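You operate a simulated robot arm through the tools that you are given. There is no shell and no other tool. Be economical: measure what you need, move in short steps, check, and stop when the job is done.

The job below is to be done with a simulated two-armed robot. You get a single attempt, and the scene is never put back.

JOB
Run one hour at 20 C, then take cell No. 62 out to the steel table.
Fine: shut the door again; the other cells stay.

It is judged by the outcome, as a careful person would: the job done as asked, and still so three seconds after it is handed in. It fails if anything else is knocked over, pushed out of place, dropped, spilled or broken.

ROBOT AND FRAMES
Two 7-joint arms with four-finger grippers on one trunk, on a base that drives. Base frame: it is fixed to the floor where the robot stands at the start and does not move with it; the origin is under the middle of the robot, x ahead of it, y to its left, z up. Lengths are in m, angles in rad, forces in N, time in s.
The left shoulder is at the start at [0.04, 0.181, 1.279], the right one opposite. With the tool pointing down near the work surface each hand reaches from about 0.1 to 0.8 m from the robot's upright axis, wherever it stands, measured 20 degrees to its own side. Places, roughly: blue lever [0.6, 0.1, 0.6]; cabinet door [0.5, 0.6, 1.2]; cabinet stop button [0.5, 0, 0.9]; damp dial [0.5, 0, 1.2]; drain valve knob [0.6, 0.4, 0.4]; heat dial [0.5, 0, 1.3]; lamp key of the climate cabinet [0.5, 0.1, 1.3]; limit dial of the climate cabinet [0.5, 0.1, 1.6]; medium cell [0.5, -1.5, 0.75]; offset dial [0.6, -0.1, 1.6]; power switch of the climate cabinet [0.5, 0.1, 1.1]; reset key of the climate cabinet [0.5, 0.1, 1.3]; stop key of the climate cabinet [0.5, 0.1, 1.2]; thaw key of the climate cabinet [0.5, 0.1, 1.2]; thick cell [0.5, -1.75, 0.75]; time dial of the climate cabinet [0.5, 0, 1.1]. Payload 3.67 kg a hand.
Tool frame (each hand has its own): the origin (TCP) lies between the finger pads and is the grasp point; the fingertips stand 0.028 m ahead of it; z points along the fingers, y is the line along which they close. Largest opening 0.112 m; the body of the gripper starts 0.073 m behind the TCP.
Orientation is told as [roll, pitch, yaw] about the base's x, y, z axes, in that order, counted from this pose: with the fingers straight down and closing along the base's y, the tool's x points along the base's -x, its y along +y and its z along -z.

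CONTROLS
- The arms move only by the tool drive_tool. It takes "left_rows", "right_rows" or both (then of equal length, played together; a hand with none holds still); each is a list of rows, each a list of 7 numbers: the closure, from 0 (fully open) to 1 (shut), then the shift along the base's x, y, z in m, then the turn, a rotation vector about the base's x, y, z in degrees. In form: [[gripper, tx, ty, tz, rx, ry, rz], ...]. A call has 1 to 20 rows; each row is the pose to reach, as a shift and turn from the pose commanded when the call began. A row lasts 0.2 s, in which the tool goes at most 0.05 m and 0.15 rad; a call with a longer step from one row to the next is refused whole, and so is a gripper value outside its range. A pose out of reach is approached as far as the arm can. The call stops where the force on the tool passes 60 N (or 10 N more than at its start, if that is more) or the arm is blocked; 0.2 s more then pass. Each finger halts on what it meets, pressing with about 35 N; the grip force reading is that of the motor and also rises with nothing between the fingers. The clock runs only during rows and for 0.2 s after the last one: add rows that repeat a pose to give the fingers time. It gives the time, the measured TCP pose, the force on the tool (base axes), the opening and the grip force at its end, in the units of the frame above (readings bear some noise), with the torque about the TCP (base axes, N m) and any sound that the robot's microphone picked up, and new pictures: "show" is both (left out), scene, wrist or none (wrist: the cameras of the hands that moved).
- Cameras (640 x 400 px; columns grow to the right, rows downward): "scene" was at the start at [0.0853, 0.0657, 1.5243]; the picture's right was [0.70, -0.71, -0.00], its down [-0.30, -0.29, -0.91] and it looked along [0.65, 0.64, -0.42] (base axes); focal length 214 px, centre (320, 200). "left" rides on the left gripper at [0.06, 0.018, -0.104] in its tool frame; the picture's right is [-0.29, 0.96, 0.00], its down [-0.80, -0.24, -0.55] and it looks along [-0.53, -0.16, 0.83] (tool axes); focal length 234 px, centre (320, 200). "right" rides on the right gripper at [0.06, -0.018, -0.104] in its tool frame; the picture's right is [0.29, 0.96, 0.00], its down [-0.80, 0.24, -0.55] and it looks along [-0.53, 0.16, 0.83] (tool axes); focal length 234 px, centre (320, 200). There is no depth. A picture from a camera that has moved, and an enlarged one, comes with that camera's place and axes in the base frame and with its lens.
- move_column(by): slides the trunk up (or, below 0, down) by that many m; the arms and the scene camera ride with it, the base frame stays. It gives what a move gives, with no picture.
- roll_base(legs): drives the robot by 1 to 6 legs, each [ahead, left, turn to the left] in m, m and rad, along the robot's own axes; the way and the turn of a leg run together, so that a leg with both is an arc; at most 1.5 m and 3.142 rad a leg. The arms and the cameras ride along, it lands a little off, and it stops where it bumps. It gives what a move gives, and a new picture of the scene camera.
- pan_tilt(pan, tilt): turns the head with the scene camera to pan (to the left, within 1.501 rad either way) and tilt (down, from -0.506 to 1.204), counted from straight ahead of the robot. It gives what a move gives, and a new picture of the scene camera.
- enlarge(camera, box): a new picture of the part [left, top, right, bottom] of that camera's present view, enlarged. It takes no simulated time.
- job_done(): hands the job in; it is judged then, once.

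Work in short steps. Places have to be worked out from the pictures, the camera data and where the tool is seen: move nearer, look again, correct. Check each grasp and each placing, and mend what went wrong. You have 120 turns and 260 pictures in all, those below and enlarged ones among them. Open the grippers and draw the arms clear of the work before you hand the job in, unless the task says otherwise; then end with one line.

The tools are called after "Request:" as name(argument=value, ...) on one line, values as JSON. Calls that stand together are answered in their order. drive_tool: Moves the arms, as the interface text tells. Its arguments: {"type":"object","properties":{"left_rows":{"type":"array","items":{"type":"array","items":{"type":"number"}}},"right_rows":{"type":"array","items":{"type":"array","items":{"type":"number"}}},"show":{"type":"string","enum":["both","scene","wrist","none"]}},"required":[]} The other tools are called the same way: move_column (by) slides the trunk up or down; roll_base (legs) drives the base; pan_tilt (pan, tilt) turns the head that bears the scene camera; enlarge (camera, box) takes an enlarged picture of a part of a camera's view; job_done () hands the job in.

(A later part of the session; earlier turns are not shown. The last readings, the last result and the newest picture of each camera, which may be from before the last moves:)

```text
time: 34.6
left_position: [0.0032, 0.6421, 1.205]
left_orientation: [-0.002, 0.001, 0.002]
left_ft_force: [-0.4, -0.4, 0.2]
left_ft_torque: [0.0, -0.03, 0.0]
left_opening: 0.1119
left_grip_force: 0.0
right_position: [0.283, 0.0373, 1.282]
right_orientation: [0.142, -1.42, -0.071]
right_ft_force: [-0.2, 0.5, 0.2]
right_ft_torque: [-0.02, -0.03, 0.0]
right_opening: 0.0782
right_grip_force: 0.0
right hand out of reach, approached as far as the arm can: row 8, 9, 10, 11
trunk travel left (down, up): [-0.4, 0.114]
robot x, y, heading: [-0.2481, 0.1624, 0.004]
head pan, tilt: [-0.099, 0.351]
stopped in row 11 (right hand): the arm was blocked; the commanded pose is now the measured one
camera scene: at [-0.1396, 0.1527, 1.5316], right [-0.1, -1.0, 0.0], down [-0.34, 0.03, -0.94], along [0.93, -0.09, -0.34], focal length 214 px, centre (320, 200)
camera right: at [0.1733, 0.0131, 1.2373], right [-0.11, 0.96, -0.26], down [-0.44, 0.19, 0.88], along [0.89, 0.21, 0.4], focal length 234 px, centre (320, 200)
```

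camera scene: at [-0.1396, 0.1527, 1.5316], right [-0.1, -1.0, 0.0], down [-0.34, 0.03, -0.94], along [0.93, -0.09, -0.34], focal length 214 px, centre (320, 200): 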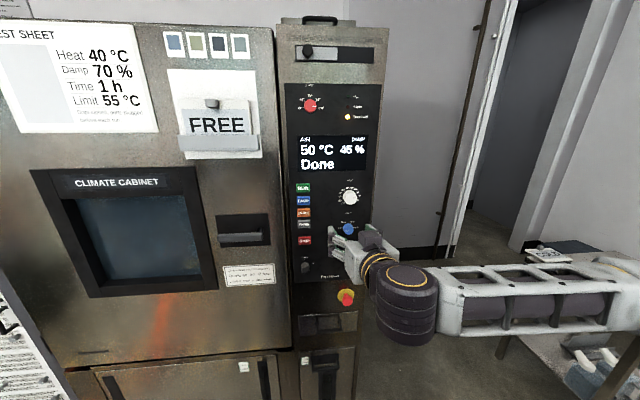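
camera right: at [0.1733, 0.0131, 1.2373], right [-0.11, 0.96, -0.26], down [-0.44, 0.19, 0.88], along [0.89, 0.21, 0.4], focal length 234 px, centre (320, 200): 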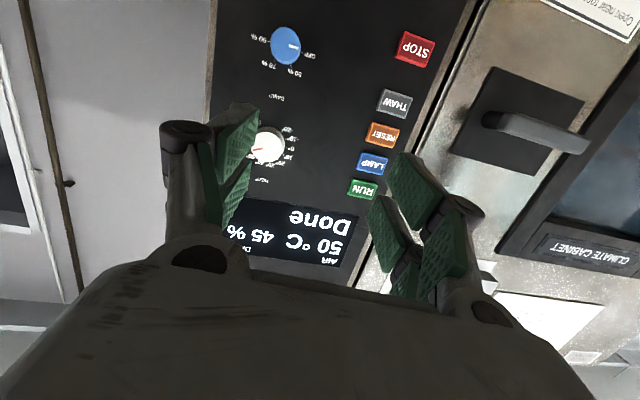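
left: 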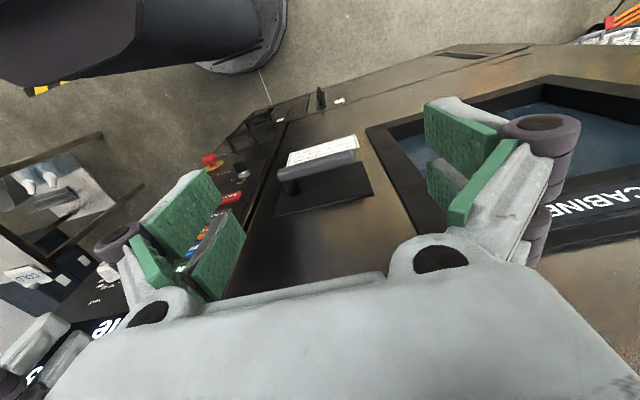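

The arm ran near its limits this close in. I back the base a bit and re-level the hand.

Request:
roll_base(legs=[[-0.13, 0, 0]])

Request:
drive_tool(right_rows=[[0.3, 0.03, -0.01, 0.01, 0, 0, 0], [0.3, 0.06, -0.02, 0.02, 0, -3, -1], [0.3, 0.09, -0.03, 0.03, -0.5, -6, -2.5], [0.3, 0.11, -0.04, 0.032, -1.4, -8.7, -4]])

```text
time: 35.9
left_position: [-0.1264, 0.6407, 1.204]
left_orientation: [0.0, 0.0, 0.004]
left_ft_force: [-0.5, -0.4, 0.1]
left_ft_torque: [-0.02, 0.02, 0.02]
left_opening: 0.112
left_grip_force: 0.1
right_position: [0.1546, 0.0365, 1.2797]
right_orientation: [0.145, -1.417, -0.075]
right_ft_force: [0.3, 0.2, -1.0]
right_ft_torque: [0.02, 0.07, -0.01]
right_opening: 0.0783
right_grip_force: 0.0
trunk travel left (down, up): [-0.4, 0.114]
robot x, y, heading: [-0.3776, 0.1596, 0.008]
head pan, tilt: [-0.099, 0.351]
camera scene: at [-0.2678, 0.1518, 1.5315], right [-0.1, -1.0, 0.0], down [-0.34, 0.03, -0.94], along [0.93, -0.09, -0.34], focal length 214 px, centre (320, 200)
```

scene: 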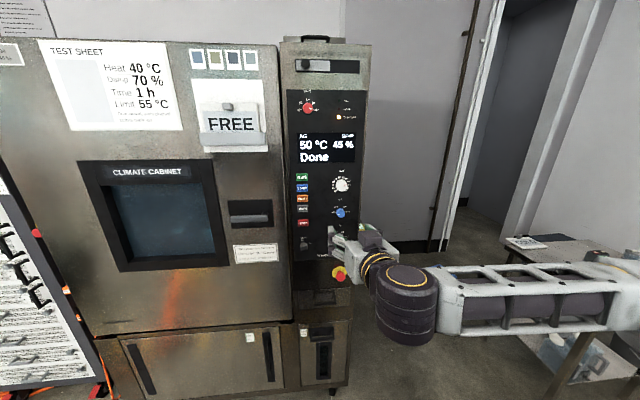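

```text
time: 37.1
left_position: [-0.1287, 0.6381, 1.2063]
left_orientation: [0.002, -0.001, 0.002]
left_ft_force: [-1.3, -0.9, 0.2]
left_ft_torque: [0.07, 0.0, 0.0]
left_opening: 0.112
left_grip_force: 0.0
right_position: [0.256, 0.0145, 1.2188]
right_orientation: [0.107, -1.401, -0.081]
right_ft_force: [-0.6, -1.2, 0.7]
right_ft_torque: [0.03, 0.02, 0.03]
right_opening: 0.0787
right_grip_force: 0.0
trunk travel left (down, up): [-0.4, 0.114]
robot x, y, heading: [-0.3789, 0.161, -0.0]
head pan, tilt: [-0.099, 0.351]
stopped in row 4 (right hand): the arm was blocked; the commanded pose is now the measured one
camera scene: at [-0.2711, 0.1479, 1.5317], right [-0.1, -1.0, 0.0], down [-0.34, 0.04, -0.94], along [0.94, -0.09, -0.34], focal length 214 px, centre (320, 200)
camera right: at [0.145, -0.0063, 1.1766], right [-0.07, 0.96, -0.27], down [-0.42, 0.21, 0.88], along [0.91, 0.17, 0.39], focal length 234 px, centre (320, 200)
```

scene: 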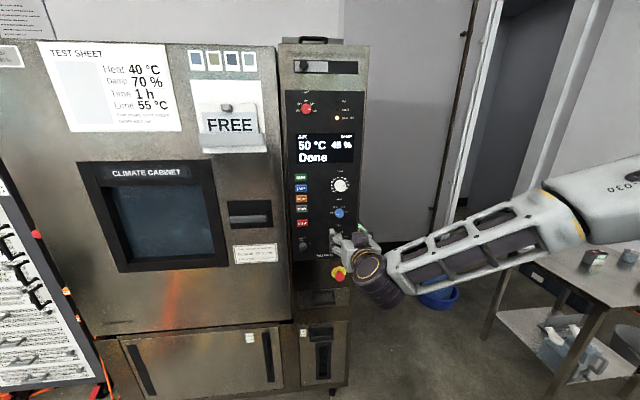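
right: 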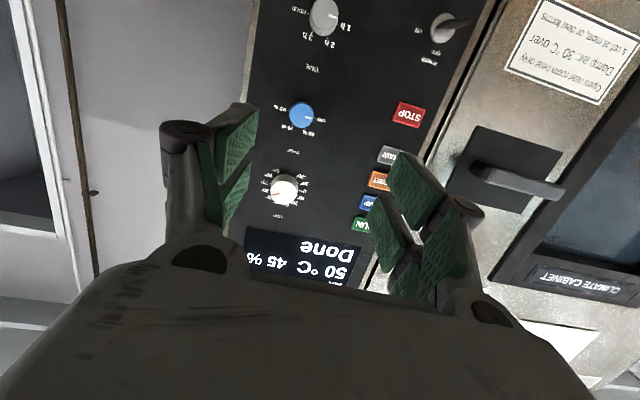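

The wrist is at a limit in this roll. I roll the hand about the pointing axis to find a freer posture.

Request:
drive_tool(right_rows=[[0.3, 0, 0, 0.01, 8, 0, 0], [0.3, 0, 0, 0.02, 16, 0, 0], [0.3, 0, 0, 0.03, 24, 0, 0], [0.3, 0, 0, 0.04, 32, 0, 0], [0.3, 0, 0, 0.05, 40, 0, 0], [0.3, 0, 0, 0.06, 48, 0, 0], [0.3, 0, 0, 0.07, 56, 0, 0]], show="scene")

```text
time: 38.7
left_position: [-0.1257, 0.6425, 1.2049]
left_orientation: [0.0, -0.001, 0.002]
left_ft_force: [0.1, 0.5, -0.1]
left_ft_torque: [0.0, -0.02, 0.06]
left_opening: 0.1118
left_grip_force: 0.0
right_position: [0.2548, 0.03, 1.3085]
right_orientation: [1.461, -0.571, -1.372]
right_ft_force: [-0.7, 0.1, 0.4]
right_ft_torque: [0.0, 0.01, -0.05]
right_opening: 0.0786
right_grip_force: 0.1
right hand out of reach, approached as far as the arm can: row 3, 4, 5, 6, 7
trunk travel left (down, up): [-0.4, 0.114]
robot x, y, heading: [-0.3827, 0.1615, 0.004]
head pan, tilt: [-0.099, 0.351]
camera scene: at [-0.2695, 0.1527, 1.5316], right [-0.1, -1.0, 0.0], down [-0.34, 0.03, -0.94], along [0.93, -0.09, -0.34], focal length 214 px, centre (320, 200)
```

scene: 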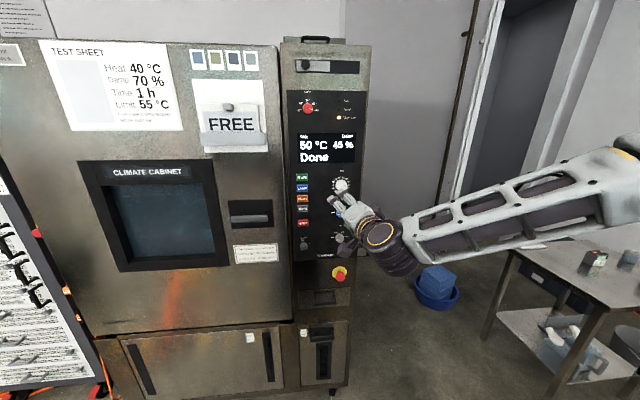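

Rolling that way helps. I correct the pointing direction, then keep rolling.

Request:
drive_tool(right_rows=[[0.3, 0, 0, 0, 7, 0, 0], [0.3, 0, 0, 0, 14, -1, -1], [0.3, 0, 0, 0, 14, -3, -5], [0.3, 0, 0, 0, 14, -5.3, -8]], show="none")

Request:
drive_tool(right_rows=[[0.3, 0, 0, 0, 8, 0, 0], [0.3, 0, 0, 0, 16, 0, 0], [0.3, 0, 0, 0, 24, 0, 0], [0.3, 0, 0, 0, 32, 0, 0], [0.3, 0, 0, 0, 40, 0, 0]])

```text
time: 39.7
left_position: [-0.1253, 0.6402, 1.205]
left_orientation: [0.001, 0.003, 0.002]
left_ft_force: [0.4, -1.4, 0.2]
left_ft_torque: [0.02, 0.03, 0.02]
left_opening: 0.1121
left_grip_force: 0.1
right_position: [0.2566, 0.0279, 1.3062]
right_orientation: [1.605, -0.337, -1.573]
right_ft_force: [-0.3, -0.2, -0.2]
right_ft_torque: [-0.01, -0.04, 0.04]
right_opening: 0.0786
right_grip_force: 0.1
right hand out of reach, approached as far as the arm can: row 1, 2, 3
trunk travel left (down, up): [-0.4, 0.114]
robot x, y, heading: [-0.387, 0.1603, 0.003]
head pan, tilt: [-0.099, 0.351]
```

```text
time: 40.9
left_position: [-0.1265, 0.6419, 1.2046]
left_orientation: [0.0, 0.0, 0.001]
left_ft_force: [-0.2, -0.1, -0.2]
left_ft_torque: [0.02, -0.02, -0.03]
left_opening: 0.1122
left_grip_force: 0.0
right_position: [0.2554, 0.0285, 1.3084]
right_orientation: [1.613, 0.363, -1.567]
right_ft_force: [0.4, -0.6, -0.1]
right_ft_torque: [-0.01, -0.04, 0.05]
right_opening: 0.0786
right_grip_force: 0.1
trunk travel left (down, up): [-0.4, 0.114]
robot x, y, heading: [-0.3848, 0.1636, 0.003]
head pan, tilt: [-0.099, 0.351]
camera scene: at [-0.269, 0.1514, 1.5316], right [-0.1, -1.0, 0.0], down [-0.34, 0.03, -0.94], along [0.93, -0.09, -0.34], focal length 214 px, centre (320, 200)
camera right: at [0.1515, 0.0923, 1.3085], right [-0.04, -0.07, 1.0], down [-0.56, -0.82, -0.08], along [0.83, -0.56, 0.0], focal length 234 px, centre (320, 200)
```

scene: 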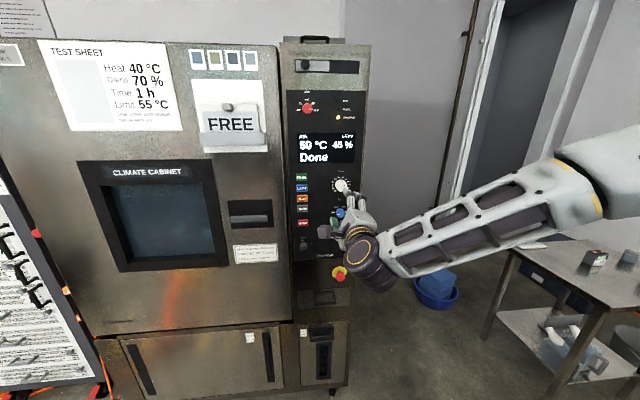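
right: 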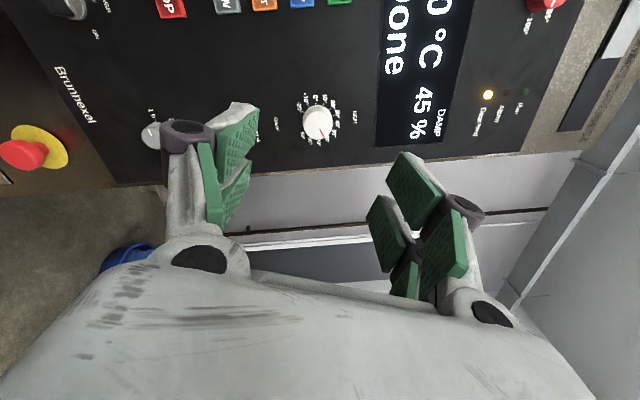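

Knob centre triangulates to about (0.473, 0.001, 1.314). I advance the hand to just in front of it.

Request:
drive_tool(right_rows=[[0.3, 0.03, -0.01, 0.002, 0, 0, 0], [0.3, 0.07, -0.02, 0.004, 0, 0, 0], [0.3, 0.11, -0.0275, 0.006, 0, 1, 0], [0.3, 0.15, -0.0275, 0.006, 0, 2, 0], [0.3, 0.165, -0.0275, 0.006, 0, 2, 0]], show="wrist")

```text
time: 42.1
left_position: [-0.1276, 0.6413, 1.2041]
left_orientation: [0.0, 0.001, 0.002]
left_ft_force: [0.2, 0.2, 0.6]
left_ft_torque: [0.01, -0.02, 0.0]
left_opening: 0.112
left_grip_force: 0.2
right_position: [0.404, 0.0045, 1.3162]
right_orientation: [1.568, 0.36, -1.592]
right_ft_force: [0.1, -0.1, 0.3]
right_ft_torque: [-0.07, 0.0, -0.02]
right_opening: 0.0784
right_grip_force: 0.1
right hand out of reach, approached as far as the arm can: row 2, 3, 4, 5
trunk travel left (down, up): [-0.4, 0.114]
robot x, y, heading: [-0.382, 0.1612, 0.005]
head pan, tilt: [-0.099, 0.351]
camera right: at [0.3013, 0.0691, 1.321], right [0.0, -0.07, 1.0], down [-0.57, -0.82, -0.05], along [0.82, -0.57, -0.04], focal length 234 px, centre (320, 200)
```

right: 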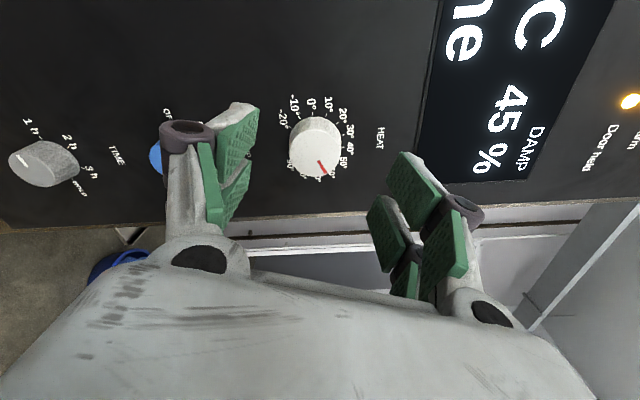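

Request:
enlarge(camera="right", box=[260, 80, 370, 190])

Request:
drive_tool(right_rows=[[0.3, -0.05, 0, 0, 0, 0, 0], [0.3, -0.08, 0, 0, 0, 0, 0]], show="none")

Request:
roll_base(legs=[[0.1, 0, 0]])

```text
3.64 times, centred on (315, 135) of right
camera zoom: at [0.3013, 0.0691, 1.321], right [0.0, -0.07, 1.0], down [-0.57, -0.82, -0.05], along [0.82, -0.57, -0.04], focal length 852 px, centre (338, 436)
```

zoom: 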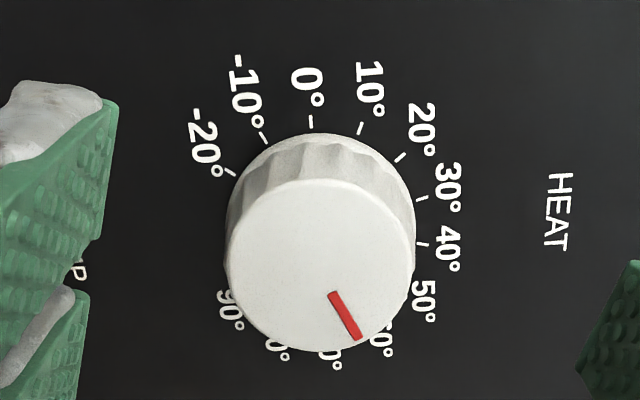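

```text
time: 42.7
left_position: [-0.1291, 0.6407, 1.2049]
left_orientation: [-0.001, -0.002, 0.003]
left_ft_force: [0.2, -0.1, 0.5]
left_ft_torque: [-0.01, -0.03, -0.04]
left_opening: 0.1123
left_grip_force: 0.1
right_position: [0.3225, 0.0054, 1.3178]
right_orientation: [1.574, 0.359, -1.586]
right_ft_force: [0.0, -0.1, 0.0]
right_ft_torque: [-0.04, 0.01, -0.01]
right_opening: 0.0787
right_grip_force: 0.0
trunk travel left (down, up): [-0.4, 0.114]
robot x, y, heading: [-0.3819, 0.1575, 0.005]
head pan, tilt: [-0.099, 0.351]
```

```text
time: 43.9
left_position: [-0.0281, 0.6417, 1.2056]
left_orientation: [-0.001, 0.0, 0.004]
left_ft_force: [0.0, -0.1, 0.1]
left_ft_torque: [-0.03, 0.01, 0.0]
left_opening: 0.112
left_grip_force: 0.2
right_position: [0.4215, 0.0063, 1.316]
right_orientation: [1.574, 0.361, -1.586]
right_ft_force: [0.1, -0.2, 1.0]
right_ft_torque: [0.03, -0.05, -0.01]
right_opening: 0.0784
right_grip_force: 0.1
trunk travel left (down, up): [-0.4, 0.114]
robot x, y, heading: [-0.2812, 0.1645, 0.002]
head pan, tilt: [-0.099, 0.351]
camera scene: at [-0.1715, 0.1523, 1.5317], right [-0.1, -1.0, 0.0], down [-0.34, 0.03, -0.94], along [0.93, -0.09, -0.34], focal length 214 px, centre (320, 200)
```

scene: 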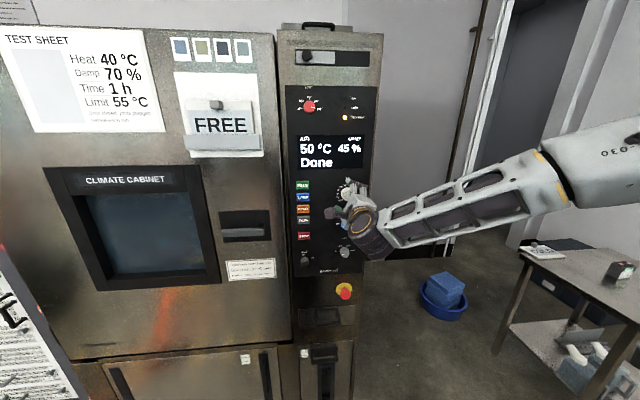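

Pointer ≈ 58–60; it needs ≈ -105° to reach 20. I advance onto the knob and close.

Request:
drive_tool(right_rows=[[0.3, 0.01, -0.005, -0.002, 0, 0, 0], [0.3, 0.025, -0.005, -0.002, 0, 0, 0], [0.3, 0.036, -0.005, -0.002, 0, 0, 0], [0.3, 0.036, -0.005, -0.002, 0, 0, 0]], show="wrist")

```text
time: 44.9
left_position: [-0.0301, 0.6417, 1.2045]
left_orientation: [0.001, -0.001, 0.005]
left_ft_force: [-1.0, -0.3, -0.1]
left_ft_torque: [-0.03, -0.03, 0.01]
left_opening: 0.1121
left_grip_force: 0.1
right_position: [0.4566, 0.0021, 1.3146]
right_orientation: [1.566, 0.36, -1.594]
right_ft_force: [0.4, -0.8, 0.8]
right_ft_torque: [-0.03, 0.02, 0.0]
right_opening: 0.0786
right_grip_force: 0.0
trunk travel left (down, up): [-0.4, 0.114]
robot x, y, heading: [-0.279, 0.1579, 0.001]
head pan, tilt: [-0.099, 0.351]
camera right: at [0.354, 0.0675, 1.3194], right [0.0, -0.07, 1.0], down [-0.57, -0.82, -0.05], along [0.82, -0.57, -0.04], focal length 234 px, centre (320, 200)
```

right: 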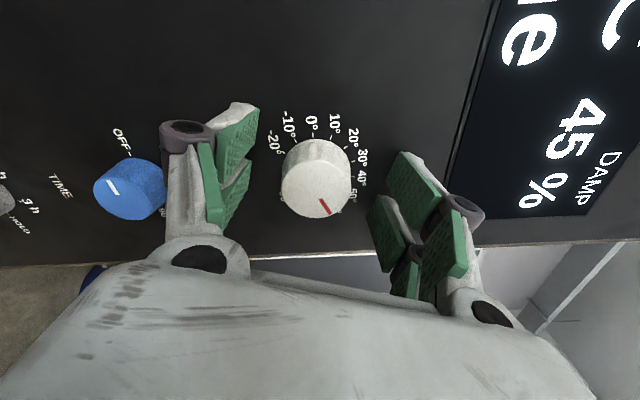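

Request:
drive_tool(right_rows=[[0.3, 0.006, -0.001, -0.001, 0, 0, 0], [0.5, 0.006, -0.001, -0.001, 0, 0, 0], [0.7, 0.006, -0.001, -0.001, 0, 0, 0], [0.8, 0.006, -0.001, -0.001, 0, 0, 0], [0.8, 0.006, -0.001, -0.001, 0, 0, 0]], show="wrist")

```text
time: 46.1
left_position: [-0.0354, 0.6424, 1.2063]
left_orientation: [-0.001, -0.005, 0.006]
left_ft_force: [0.2, -1.3, 0.0]
left_ft_torque: [-0.01, 0.01, 0.03]
left_opening: 0.112
left_grip_force: 0.1
right_position: [0.4548, 0.0034, 1.3137]
right_orientation: [1.562, 0.358, -1.592]
right_ft_force: [-54.6, 3.3, -20.4]
right_ft_torque: [0.4, 0.29, 0.3]
right_opening: 0.0391
right_grip_force: 45.3
trunk travel left (down, up): [-0.4, 0.114]
robot x, y, heading: [-0.2834, 0.1595, 0.001]
head pan, tilt: [-0.099, 0.351]
camera right: at [0.3528, 0.0685, 1.3195], right [0.01, -0.07, 1.0], down [-0.57, -0.82, -0.05], along [0.82, -0.57, -0.04], focal length 234 px, centre (320, 200)
```

right: 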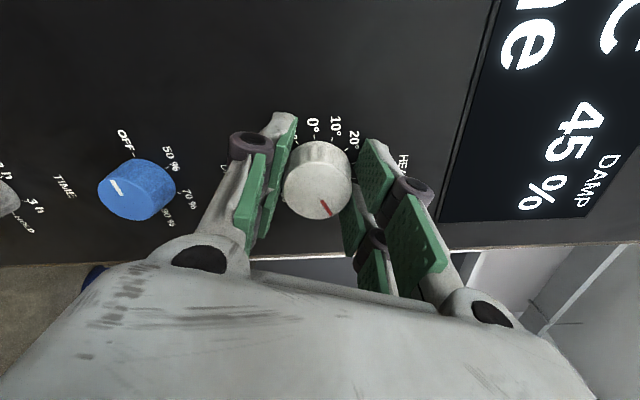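

The tips press the panel (-55 N). I back off a few mm, keeping the grip.

Request:
drive_tool(right_rows=[[0.6, -0.004, -0.001, 0, 0, 0, 0], [0.6, -0.008, -0.001, 0, 0, 0, 0], [0.85, -0.008, -0.001, 0, 0, 0, 0], [0.85, -0.008, -0.001, 0, 0, 0, 0]], show="none")

```text
time: 47.1
left_position: [-0.0294, 0.6442, 1.2057]
left_orientation: [-0.001, -0.002, 0.004]
left_ft_force: [0.2, 0.2, 0.6]
left_ft_torque: [0.01, -0.01, -0.01]
left_opening: 0.1118
left_grip_force: 0.1
right_position: [0.4562, 0.0046, 1.3137]
right_orientation: [1.562, 0.358, -1.593]
right_ft_force: [-18.9, 10.3, -17.8]
right_ft_torque: [0.11, 0.21, 0.9]
right_opening: 0.0389
right_grip_force: 45.0
trunk travel left (down, up): [-0.4, 0.114]
robot x, y, heading: [-0.2818, 0.1586, 0.002]
head pan, tilt: [-0.099, 0.351]
```

Gripped. I turn it counter-clockwise about 40° first and look.

Request:
drive_tool(right_rows=[[0.85, -0.003, -0.001, 0, -8, 0, 0], [0.85, -0.003, -0.001, 0, -16, 0, 0], [0.85, -0.003, -0.001, 0, -24, 0, 0], [0.85, -0.003, -0.001, 0, -32, 0, 0], [0.85, -0.003, -0.001, 0, -40, 0, 0]], show="wrist")

```text
time: 48.3
left_position: [-0.025, 0.6407, 1.2054]
left_orientation: [0.001, 0.004, 0.002]
left_ft_force: [0.4, -0.4, 0.0]
left_ft_torque: [-0.01, 0.02, 0.0]
left_opening: 0.1121
left_grip_force: 0.0
right_position: [0.4551, 0.0043, 1.3111]
right_orientation: [1.559, -0.343, -1.584]
right_ft_force: [-12.4, 0.0, -40.9]
right_ft_torque: [0.21, 0.81, -0.65]
right_opening: 0.0391
right_grip_force: 44.8
right hand out of reach, approached as far as the arm can: row 1, 2, 3, 4, 5
trunk travel left (down, up): [-0.4, 0.114]
robot x, y, heading: [-0.2791, 0.1594, -0.001]
head pan, tilt: [-0.099, 0.351]
camera right: at [0.3518, 0.0561, 1.2756], right [0.02, 0.59, 0.81], down [-0.56, -0.66, 0.5], along [0.83, -0.46, 0.32], focal length 234 px, centre (320, 200)
```

right: 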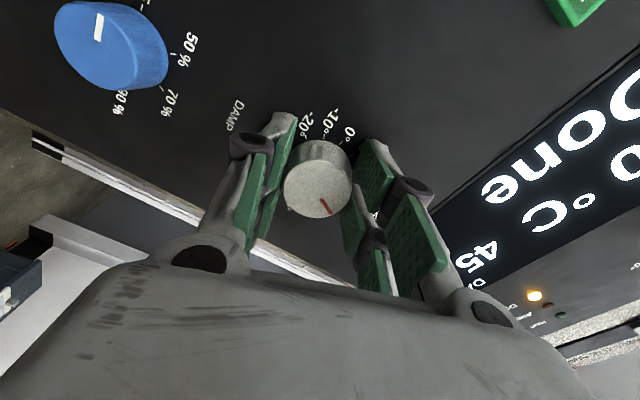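

It turns with the hand. I try further in the same grip.

Request:
drive_tool(right_rows=[[0.85, 0, 0, 0.002, -8, 0, 0], [0.85, 0, 0, 0.002, -16, 0, 0], [0.85, 0, 0, 0.002, -24, 0, 0], [0.85, 0, 0, 0.002, -32, 0, 0], [0.85, 0, 0, 0.002, -40, 0, 0]], show="wrist")

```text
time: 49.5
left_position: [-0.0257, 0.6377, 1.207]
left_orientation: [0.005, 0.001, 0.002]
left_ft_force: [0.5, 0.7, -0.3]
left_ft_torque: [0.02, 0.02, 0.02]
left_opening: 0.1119
left_grip_force: 0.0
right_position: [0.4549, 0.0015, 1.3129]
right_orientation: [1.544, -1.037, -1.563]
right_ft_force: [-18.3, -18.2, -47.8]
right_ft_torque: [0.02, 1.11, -0.73]
right_opening: 0.0377
right_grip_force: 45.2
right hand out of reach, approached as far as the arm can: row 4, 5
trunk travel left (down, up): [-0.4, 0.114]
robot x, y, heading: [-0.2836, 0.1605, 0.004]
head pan, tilt: [-0.099, 0.351]
camera right: at [0.3508, 0.0164, 1.2535], right [0.02, 0.97, 0.24], down [-0.55, -0.19, 0.82], along [0.84, -0.14, 0.53], focal length 234 px, centre (320, 200)
```

right: 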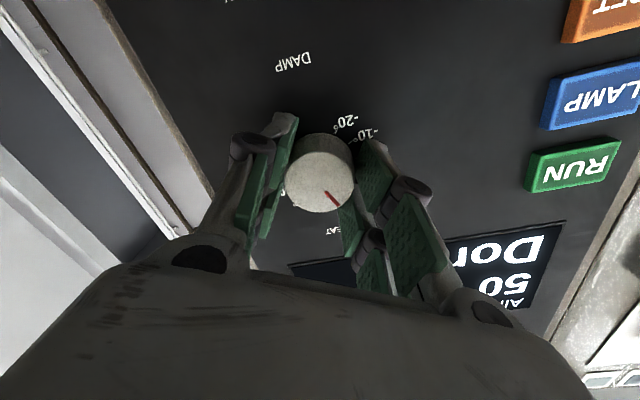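

80° turned. I relax the side load and add about 20° more.

Request:
drive_tool(right_rows=[[0.85, -0.001, -0.002, -0.005, 0, 0, 0], [0.85, -0.001, -0.002, -0.005, -7, 0, 0], [0.85, -0.001, -0.002, -0.005, -14, 0, 0], [0.85, -0.001, -0.002, -0.005, -21, 0, 0]], show="wrist")

```text
time: 50.5
left_position: [-0.0253, 0.6355, 1.208]
left_orientation: [0.005, 0.002, 0.003]
left_ft_force: [-0.1, 0.2, 0.0]
left_ft_torque: [-0.04, 0.01, 0.0]
left_opening: 0.1118
left_grip_force: 0.0
right_position: [0.4549, -0.0007, 1.3137]
right_orientation: [1.497, -1.402, -1.509]
right_ft_force: [-14.6, -28.5, -45.4]
right_ft_torque: [-0.02, 0.49, -0.92]
right_opening: 0.0376
right_grip_force: 44.4
right hand out of reach, approached as far as the arm can: row 1, 2, 3, 4
trunk travel left (down, up): [-0.4, 0.114]
robot x, y, heading: [-0.2833, 0.1593, 0.007]
head pan, tilt: [-0.099, 0.351]
camera right: at [0.3506, -0.0065, 1.2524], right [0.01, 0.99, -0.12], down [-0.54, 0.11, 0.83], along [0.84, 0.06, 0.54], focal length 234 px, centre (320, 200)
```

right: 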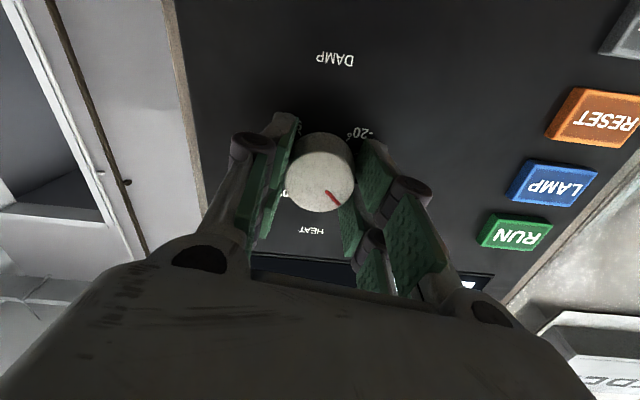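

Total about 101°. I release, withdraw, and read the dial.

Request:
drive_tool(right_rows=[[0.6, 0, 0, 0, 0, 0, 0], [0.3, 0, 0, 0, 0, 0, 0], [0.3, -0.04, 0, 0, 0, 0, 0], [0.3, -0.08, -0.01, -0.02, 0, 0, 0], [0.3, -0.12, -0.03, -0.05, 0, 0, 0]])

Request:
enlarge(camera="scene", box=[290, 160, 380, 220])

Request:
enlarge(camera="right", box=[220, 100, 380, 260])

```text
refused: row 5 steps farther than a row can; nothing moved
```

```text
6.67 times, centred on (335, 190) of scene
camera zoom: at [-0.1674, 0.1447, 1.5312], right [-0.1, -1.0, 0.0], down [-0.34, 0.04, -0.94], along [0.93, -0.09, -0.35], focal length 1430 px, centre (220, 267)
```

zoom: 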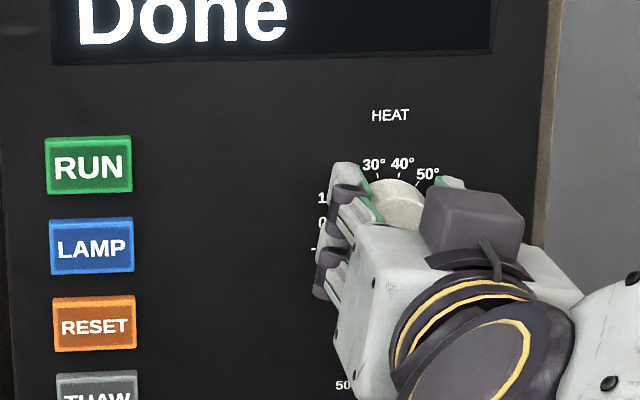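

```text
2.50 times, centred on (300, 180) of right
camera zoom: at [0.3506, -0.0065, 1.2524], right [0.01, 0.99, -0.12], down [-0.54, 0.11, 0.83], along [0.84, 0.06, 0.54], focal length 585 px, centre (370, 250)
```

zoom: 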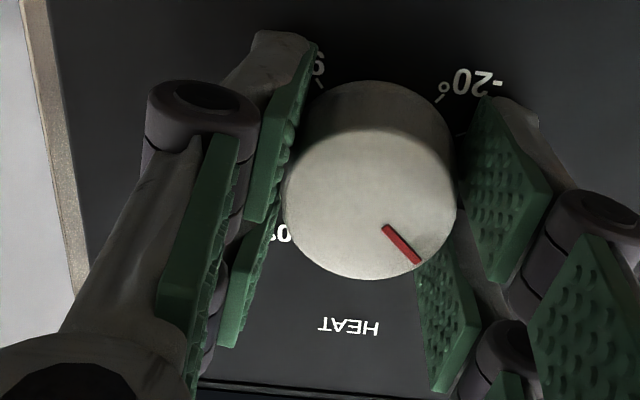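

Pointer now sits about 39° left of upright, i.e. at about 20. Release and withdraw.

Request:
drive_tool(right_rows=[[0.6, 0, 0, 0, 0, 0, 0], [0.3, 0, 0, 0, 0, 0, 0], [0.3, -0.04, 0, 0, 0, 0, 0], [0.3, -0.08, -0.01, -0.02, 0, 0, 0], [0.3, -0.11, -0.02, -0.05, 0, 0, 0], [0.3, -0.11, -0.02, -0.09, 0, 0, 0]])

Request:
enlarge(camera="scene", box=[290, 160, 380, 220])

Request:
enlarge(camera="right", box=[220, 100, 380, 260])

```text
time: 51.9
left_position: [-0.0279, 0.6441, 1.2052]
left_orientation: [-0.002, 0.002, 0.001]
left_ft_force: [-0.2, 0.3, -0.9]
left_ft_torque: [-0.08, 0.03, -0.01]
left_opening: 0.1121
left_grip_force: 0.1
right_position: [0.3373, 0.0349, 1.2602]
right_orientation: [1.558, -1.405, -1.574]
right_ft_force: [-0.6, 0.5, 0.0]
right_ft_torque: [0.03, -0.01, -0.04]
right_opening: 0.0784
right_grip_force: 0.0
right hand out of reach, approached as far as the arm can: row 4, 5, 6
trunk travel left (down, up): [-0.4, 0.114]
robot x, y, heading: [-0.2804, 0.161, 0.002]
head pan, tilt: [-0.099, 0.351]
camera scene: at [-0.1689, 0.1541, 1.5315], right [-0.1, -1.0, 0.0], down [-0.34, 0.03, -0.94], along [0.93, -0.09, -0.34], focal length 214 px, centre (320, 200)
camera right: at [0.2328, 0.0278, 1.1992], right [0.01, 0.99, -0.13], down [-0.55, 0.11, 0.83], along [0.83, 0.06, 0.55], focal length 234 px, centre (320, 200)
```

scene: 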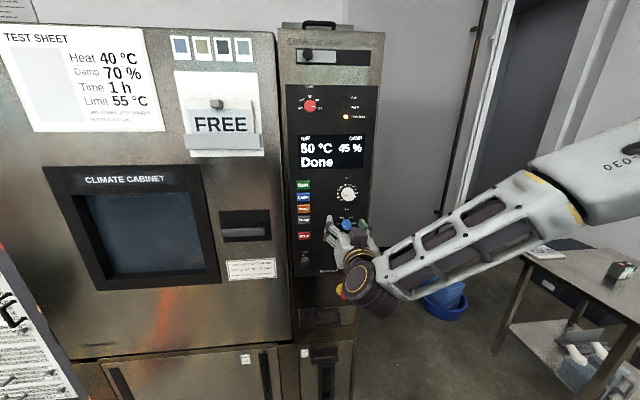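
right: 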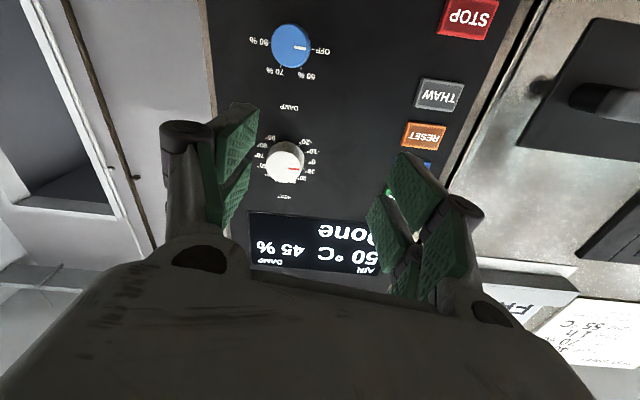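

```text
6.67 times, centred on (335, 190) of scene
camera zoom: at [-0.1689, 0.1541, 1.5315], right [-0.1, -1.0, 0.0], down [-0.34, 0.03, -0.94], along [0.93, -0.09, -0.34], focal length 1430 px, centre (220, 267)
```

zoom: 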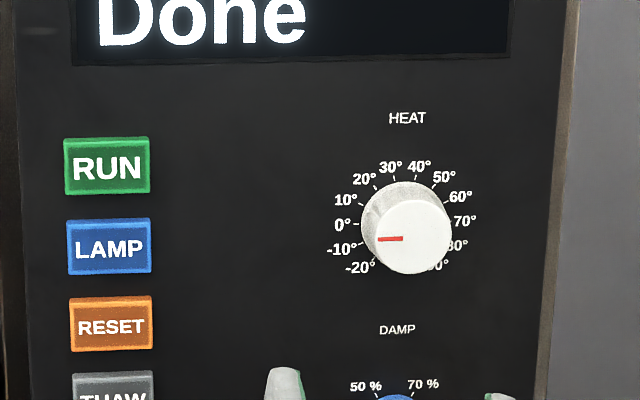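

```text
2.50 times, centred on (300, 180) of right
camera zoom: at [0.2328, 0.0278, 1.1992], right [0.01, 0.99, -0.13], down [-0.55, 0.11, 0.83], along [0.83, 0.06, 0.55], focal length 585 px, centre (370, 250)
```

zoom: 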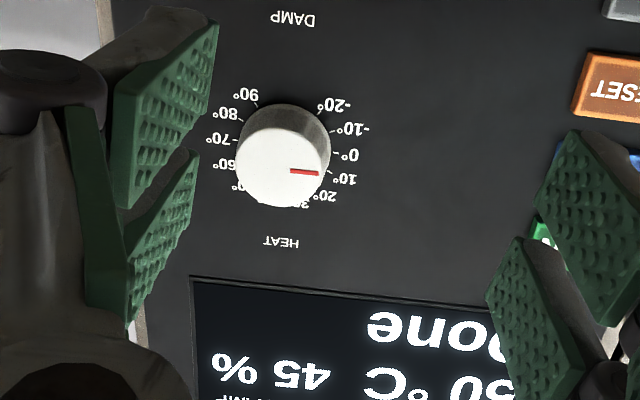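

The dial slipped on withdrawal to about 3 °C (pointer straight left). I roll the hand +40° into a freer posture, and line up to turn it back about +46°.

Request:
drive_tool(right_rows=[[0.3, -0.01, 0, 0.0, 8, 0, 0], [0.3, -0.01, -0.01, 0.01, 16, 0, 0], [0.3, 0, -0.02, 0.03, 24, 0, 0], [0.3, 0.01, -0.034, 0.054, 32, 0, 0], [0.3, 0.03, -0.034, 0.054, 40, 0, 0], [0.3, 0.06, -0.034, 0.054, 40, 0, 0], [0.3, 0.08, -0.034, 0.054, 40, 0, 0], [0.3, 0.08, -0.034, 0.054, 40, 0, 0]], show="wrist")

```text
time: 53.7
left_position: [-0.0285, 0.642, 1.205]
left_orientation: [-0.001, 0.001, 0.002]
left_ft_force: [-0.5, 0.0, -0.9]
left_ft_torque: [-0.03, 0.02, 0.05]
left_opening: 0.1121
left_grip_force: 0.1
right_position: [0.4149, 0.0058, 1.321]
right_orientation: [1.58, -0.707, -1.588]
right_ft_force: [-0.3, 0.1, 0.1]
right_ft_torque: [0.0, 0.01, 0.0]
right_opening: 0.0783
right_grip_force: 0.2
right hand out of reach, approached as far as the arm can: row 1, 2, 3, 5, 6, 7, 8
trunk travel left (down, up): [-0.4, 0.114]
robot x, y, heading: [-0.2853, 0.1607, 0.006]
head pan, tilt: [-0.099, 0.351]
camera right: at [0.312, 0.0405, 1.2685], right [0.01, 0.84, 0.54], down [-0.56, -0.45, 0.7], along [0.83, -0.31, 0.47], focal length 234 px, centre (320, 200)
```

right: 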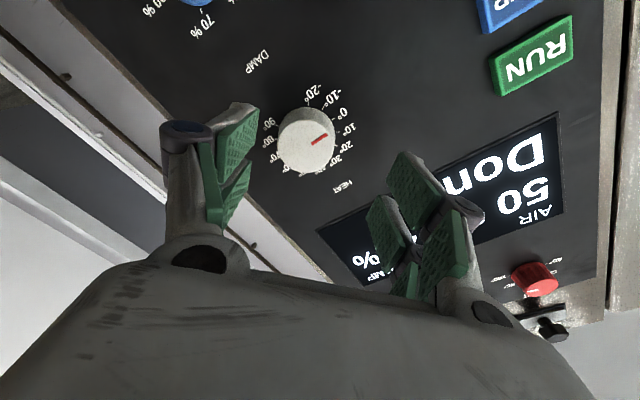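

Request:
drive_tool(right_rows=[[0.3, 0.015, -0.003, -0.006, 0, 0, 0], [0.3, 0.034, -0.003, -0.006, 0, 0, 0], [0.3, 0.034, -0.003, -0.006, 0, 0, 0]], show="wrist")

```text
time: 54.5
left_position: [-0.0285, 0.6418, 1.204]
left_orientation: [0.0, 0.0, 0.004]
left_ft_force: [0.0, 1.3, -1.5]
left_ft_torque: [0.01, -0.03, -0.01]
left_opening: 0.1121
left_grip_force: 0.1
right_position: [0.4479, 0.0085, 1.322]
right_orientation: [1.581, -0.705, -1.59]
right_ft_force: [0.0, -0.7, 0.4]
right_ft_torque: [-0.01, 0.0, 0.02]
right_opening: 0.0784
right_grip_force: 0.0
right hand out of reach, approached as far as the arm can: row 1, 2, 3
trunk travel left (down, up): [-0.4, 0.114]
robot x, y, heading: [-0.2808, 0.1592, 0.002]
head pan, tilt: [-0.099, 0.351]
camera right: at [0.3455, 0.0434, 1.2693], right [0.01, 0.84, 0.54], down [-0.56, -0.45, 0.69], along [0.83, -0.31, 0.47], focal length 234 px, centre (320, 200)
```

right: 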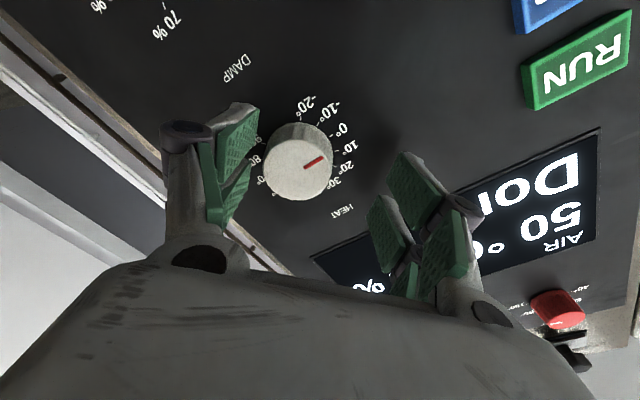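

The arm holds about 9 mm high and 6 mm left; I use the trunk and base to take that out.

Request:
move_column(by=-0.009)

Request:
roll_base(legs=[[0, -0.007, 0]])

Request:
enlarge(camera="right", box=[160, 80, 480, 280])

```text
time: 55.0
left_position: [-0.029, 0.6426, 1.1957]
left_orientation: [-0.001, 0.0, 0.003]
left_ft_force: [0.6, 0.2, -0.4]
left_ft_torque: [0.01, 0.01, -0.01]
left_opening: 0.112
left_grip_force: 0.2
right_position: [0.4489, 0.0087, 1.3121]
right_orientation: [1.579, -0.705, -1.588]
right_ft_force: [0.1, 1.4, -0.7]
right_ft_torque: [-0.01, 0.04, 0.02]
right_opening: 0.0784
right_grip_force: 0.1
trunk travel left (down, up): [-0.391, 0.123]
robot x, y, heading: [-0.2843, 0.1594, 0.001]
head pan, tilt: [-0.099, 0.351]
```

```text
time: 55.8
left_position: [-0.028, 0.6377, 1.1941]
left_orientation: [-0.002, 0.0, 0.003]
left_ft_force: [-0.5, 0.4, -0.2]
left_ft_torque: [-0.02, -0.01, 0.0]
left_opening: 0.1121
left_grip_force: 0.1
right_position: [0.4478, 0.005, 1.3132]
right_orientation: [1.582, -0.706, -1.589]
right_ft_force: [-0.2, 1.2, -0.5]
right_ft_torque: [0.0, -0.03, 0.0]
right_opening: 0.0787
right_grip_force: 0.0
trunk travel left (down, up): [-0.391, 0.123]
robot x, y, heading: [-0.2808, 0.153, -0.001]
head pan, tilt: [-0.099, 0.351]
camera scene: at [-0.1705, 0.1484, 1.5225], right [-0.1, -1.0, 0.0], down [-0.34, 0.03, -0.94], along [0.93, -0.09, -0.34], focal length 214 px, centre (320, 200)
```

scene: 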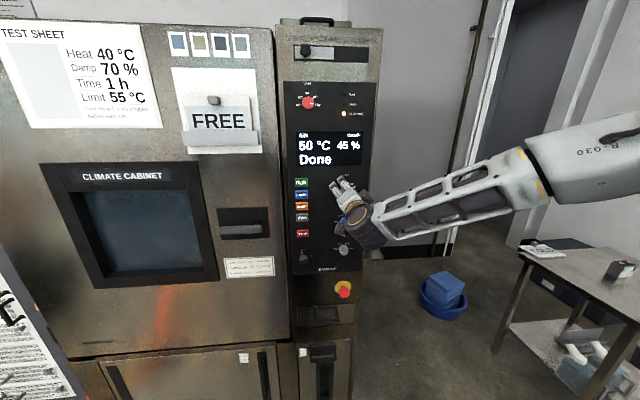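

```text
2.00 times, centred on (320, 180) of right
camera zoom: at [0.3457, 0.0395, 1.2602], right [0.0, 0.84, 0.54], down [-0.56, -0.44, 0.7], along [0.83, -0.31, 0.47], focal length 468 px, centre (320, 240)
```

zoom: 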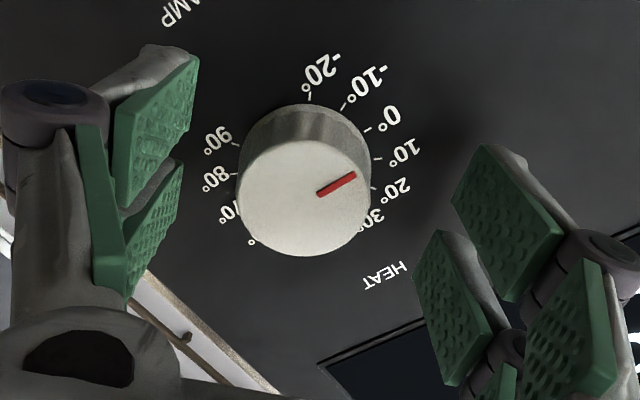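

Pointer is at the 0 tick. I grip and turn clockwise about 50°.

Request:
drive_tool(right_rows=[[0.5, 0, 0, 0, 0, 0, 0], [0.65, 0, 0, 0, 0, 0, 0], [0.8, 0, 0, 0, 0, 0, 0], [0.8, 0, 0, 0, 0, 0, 0]], show="none")

Request:
drive_tool(right_rows=[[0.8, 0, 0, 0, 8, 0, 0], [0.8, 0, 0, 0, 16, 0, 0], [0.8, 0, 0, 0, 24, 0, 0], [0.8, 0, 0, 0, 32, 0, 0], [0.8, 0, 0, 0, 40, 0, 0], [0.8, 0, 0, 0, 48, 0, 0]], show="wrist")

Request:
enlarge(camera="right", box=[220, 80, 400, 220])

```text
time: 56.8
left_position: [-0.0278, 0.6345, 1.1971]
left_orientation: [0.001, 0.0, 0.004]
left_ft_force: [0.7, -0.5, 0.3]
left_ft_torque: [-0.02, 0.02, -0.01]
left_opening: 0.112
left_grip_force: 0.0
right_position: [0.4486, 0.0019, 1.3117]
right_orientation: [1.577, -0.704, -1.586]
right_ft_force: [-3.2, -5.2, -6.6]
right_ft_torque: [0.0, -0.04, -0.39]
right_opening: 0.0368
right_grip_force: 45.4
trunk travel left (down, up): [-0.391, 0.123]
robot x, y, heading: [-0.2809, 0.153, -0.0]
head pan, tilt: [-0.099, 0.351]
```

```text
time: 58.2
left_position: [-0.0286, 0.6339, 1.1953]
left_orientation: [0.003, 0.002, 0.003]
left_ft_force: [0.0, 0.9, 0.3]
left_ft_torque: [0.0, 0.0, -0.01]
left_opening: 0.1121
left_grip_force: 0.1
right_position: [0.4486, 0.0014, 1.3119]
right_orientation: [1.567, 0.135, -1.585]
right_ft_force: [-5.4, -6.3, -11.1]
right_ft_torque: [0.01, 0.26, 0.7]
right_opening: 0.0369
right_grip_force: 44.8
trunk travel left (down, up): [-0.391, 0.123]
robot x, y, heading: [-0.2843, 0.1535, 0.005]
head pan, tilt: [-0.099, 0.351]
camera right: at [0.3459, 0.0636, 1.3033], right [0.01, 0.16, 0.99], down [-0.56, -0.82, 0.13], along [0.83, -0.56, 0.08], focal length 234 px, centre (320, 200)
```

right: 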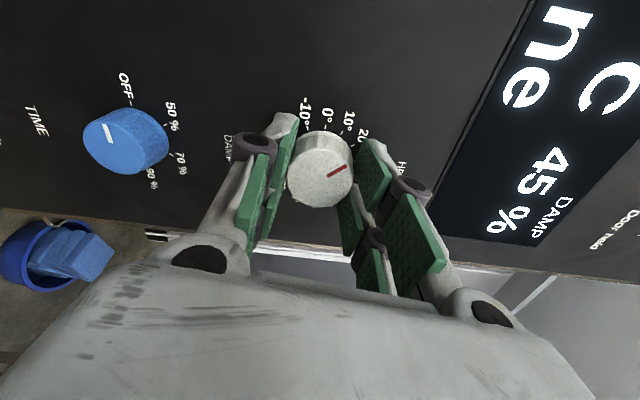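

```text
2.86 times, centred on (310, 150) of right
camera zoom: at [0.3459, 0.0636, 1.3033], right [0.01, 0.16, 0.99], down [-0.56, -0.82, 0.13], along [0.83, -0.56, 0.08], focal length 669 px, centre (349, 343)
```

zoom: 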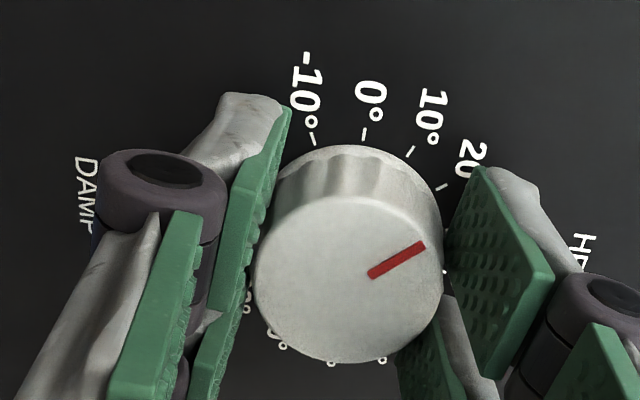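

Pointer reads ~18; I add 5° more and then let go gently without side motion.

Request:
drive_tool(right_rows=[[0.8, 0, 0.001, 0.002, 5.5, 0, 0], [0.8, 0, 0.001, 0.002, 5.5, 0, 0], [0.6, 0, 0.001, 0.002, 5.5, 0, 0], [0.4, 0, 0.001, 0.002, 5.5, 0, 0], [0.3, 0, 0.001, 0.002, 5.5, 0, 0], [0.3, 0, 0.001, 0.002, 5.5, 0, 0]], show="none")

Request:
drive_tool(right_rows=[[0.3, -0.03, 0, 0, 0, 0, 0], [0.3, -0.07, 0, 0, 0, 0, 0]], show="wrist")

Request:
enlarge(camera="right", box=[220, 80, 400, 220])

Request:
enlarge(camera="scene", box=[290, 160, 380, 220])

```text
time: 59.6
left_position: [-0.028, 0.6361, 1.1961]
left_orientation: [0.0, 0.0, 0.002]
left_ft_force: [0.5, 1.3, 0.4]
left_ft_torque: [0.0, -0.02, -0.01]
left_opening: 0.1122
left_grip_force: 0.1
right_position: [0.4487, 0.0051, 1.3147]
right_orientation: [1.567, 0.229, -1.586]
right_ft_force: [-0.5, 0.4, 0.3]
right_ft_torque: [0.02, 0.02, 0.01]
right_opening: 0.0783
right_grip_force: 0.1
trunk travel left (down, up): [-0.391, 0.123]
robot x, y, heading: [-0.2804, 0.1513, 0.006]
head pan, tilt: [-0.099, 0.351]
```

```text
time: 60.2
left_position: [-0.0302, 0.6348, 1.1962]
left_orientation: [-0.001, -0.002, 0.003]
left_ft_force: [-1.0, -0.3, 0.5]
left_ft_torque: [0.0, -0.02, 0.01]
left_opening: 0.112
left_grip_force: 0.1
right_position: [0.3758, 0.0029, 1.317]
right_orientation: [1.568, 0.229, -1.582]
right_ft_force: [-0.6, -0.7, -0.5]
right_ft_torque: [0.04, 0.0, 0.0]
right_opening: 0.0787
right_grip_force: 0.1
trunk travel left (down, up): [-0.391, 0.123]
robot x, y, heading: [-0.2841, 0.1548, 0.002]
head pan, tilt: [-0.099, 0.351]
camera right: at [0.2729, 0.0662, 1.3125], right [0.0, 0.06, 1.0], down [-0.56, -0.82, 0.05], along [0.83, -0.56, 0.03], focal length 234 px, centre (320, 200)
```

right: 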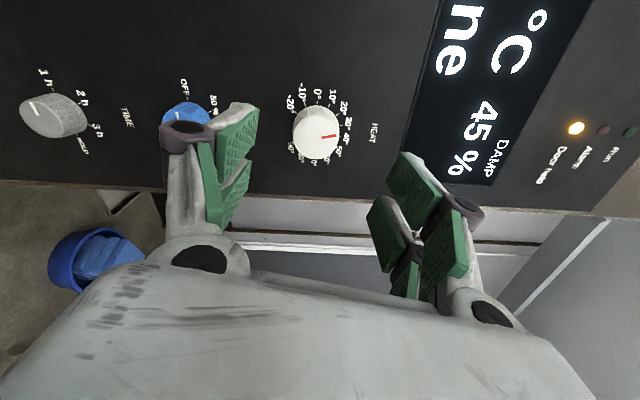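

```text
2.86 times, centred on (310, 150) of right
camera zoom: at [0.2729, 0.0662, 1.3125], right [0.0, 0.06, 1.0], down [-0.56, -0.82, 0.05], along [0.83, -0.56, 0.03], focal length 669 px, centre (349, 343)
```

zoom: 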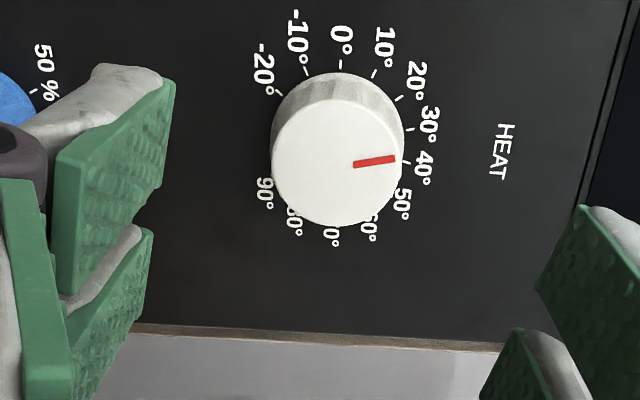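

```text
6.67 times, centred on (335, 190) of scene
camera zoom: at [-0.1722, 0.1444, 1.5226], right [-0.1, -1.0, 0.0], down [-0.34, 0.03, -0.94], along [0.94, -0.09, -0.34], focal length 1430 px, centre (220, 267)
```

zoom: 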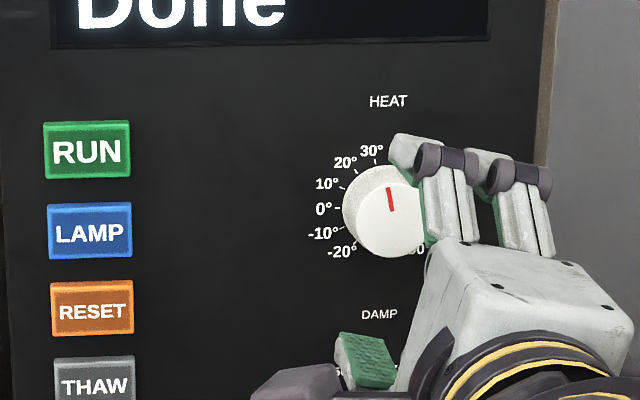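

Now it reads ~30: releasing under side load rolled the knob on. I regrip, null the side forces, and turn back about 27°.

Request:
drive_tool(right_rows=[[0.3, 0.04, -0.002, -0.004, 0, 0, 0], [0.3, 0.072, -0.002, -0.004, 0, 0, 0], [0.5, 0.072, -0.002, -0.004, 0, 0, 0], [0.65, 0.072, -0.002, -0.004, 0, 0, 0], [0.75, 0.072, -0.002, -0.004, 0, 0, 0], [0.75, 0.072, -0.002, -0.004, 0, 0, 0]], show="wrist")

Request:
enlarge(camera="right", box=[220, 80, 400, 220])

```text
time: 61.6
left_position: [-0.029, 0.6344, 1.1962]
left_orientation: [0.0, 0.0, 0.003]
left_ft_force: [-0.4, -0.2, -0.3]
left_ft_torque: [-0.02, 0.0, 0.0]
left_opening: 0.1119
left_grip_force: 0.2
right_position: [0.4491, 0.0003, 1.3121]
right_orientation: [1.57, 0.23, -1.585]
right_ft_force: [3.1, -2.6, 9.5]
right_ft_torque: [0.02, -0.08, -0.49]
right_opening: 0.037
right_grip_force: 44.9
trunk travel left (down, up): [-0.391, 0.123]
robot x, y, heading: [-0.2809, 0.155, -0.002]
head pan, tilt: [-0.099, 0.351]
camera right: at [0.3466, 0.0638, 1.3085], right [0.0, 0.06, 1.0], down [-0.57, -0.82, 0.05], along [0.82, -0.56, 0.03], focal length 234 px, centre (320, 200)
```

right: 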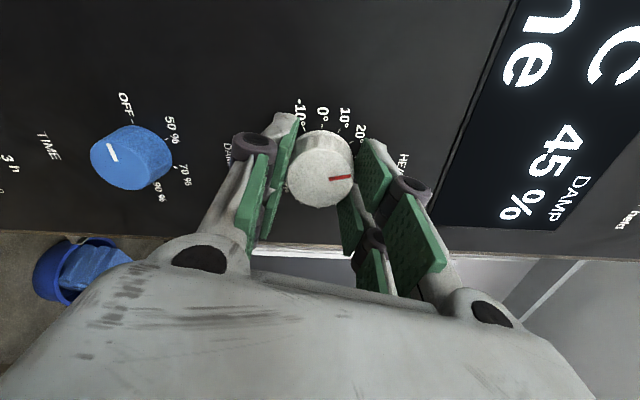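

```text
2.86 times, centred on (310, 150) of right
camera zoom: at [0.3466, 0.0638, 1.3085], right [0.0, 0.06, 1.0], down [-0.57, -0.82, 0.05], along [0.82, -0.56, 0.03], focal length 669 px, centre (349, 343)
```

zoom: 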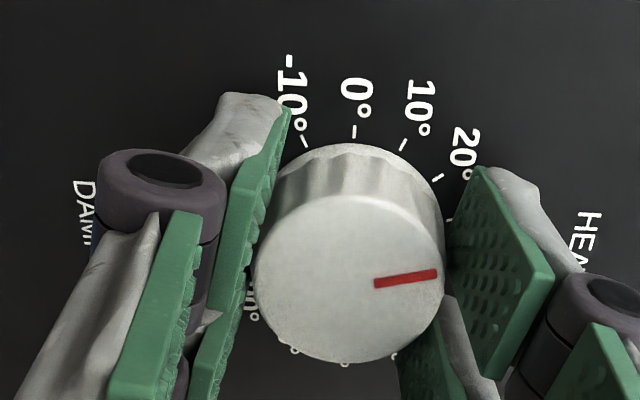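

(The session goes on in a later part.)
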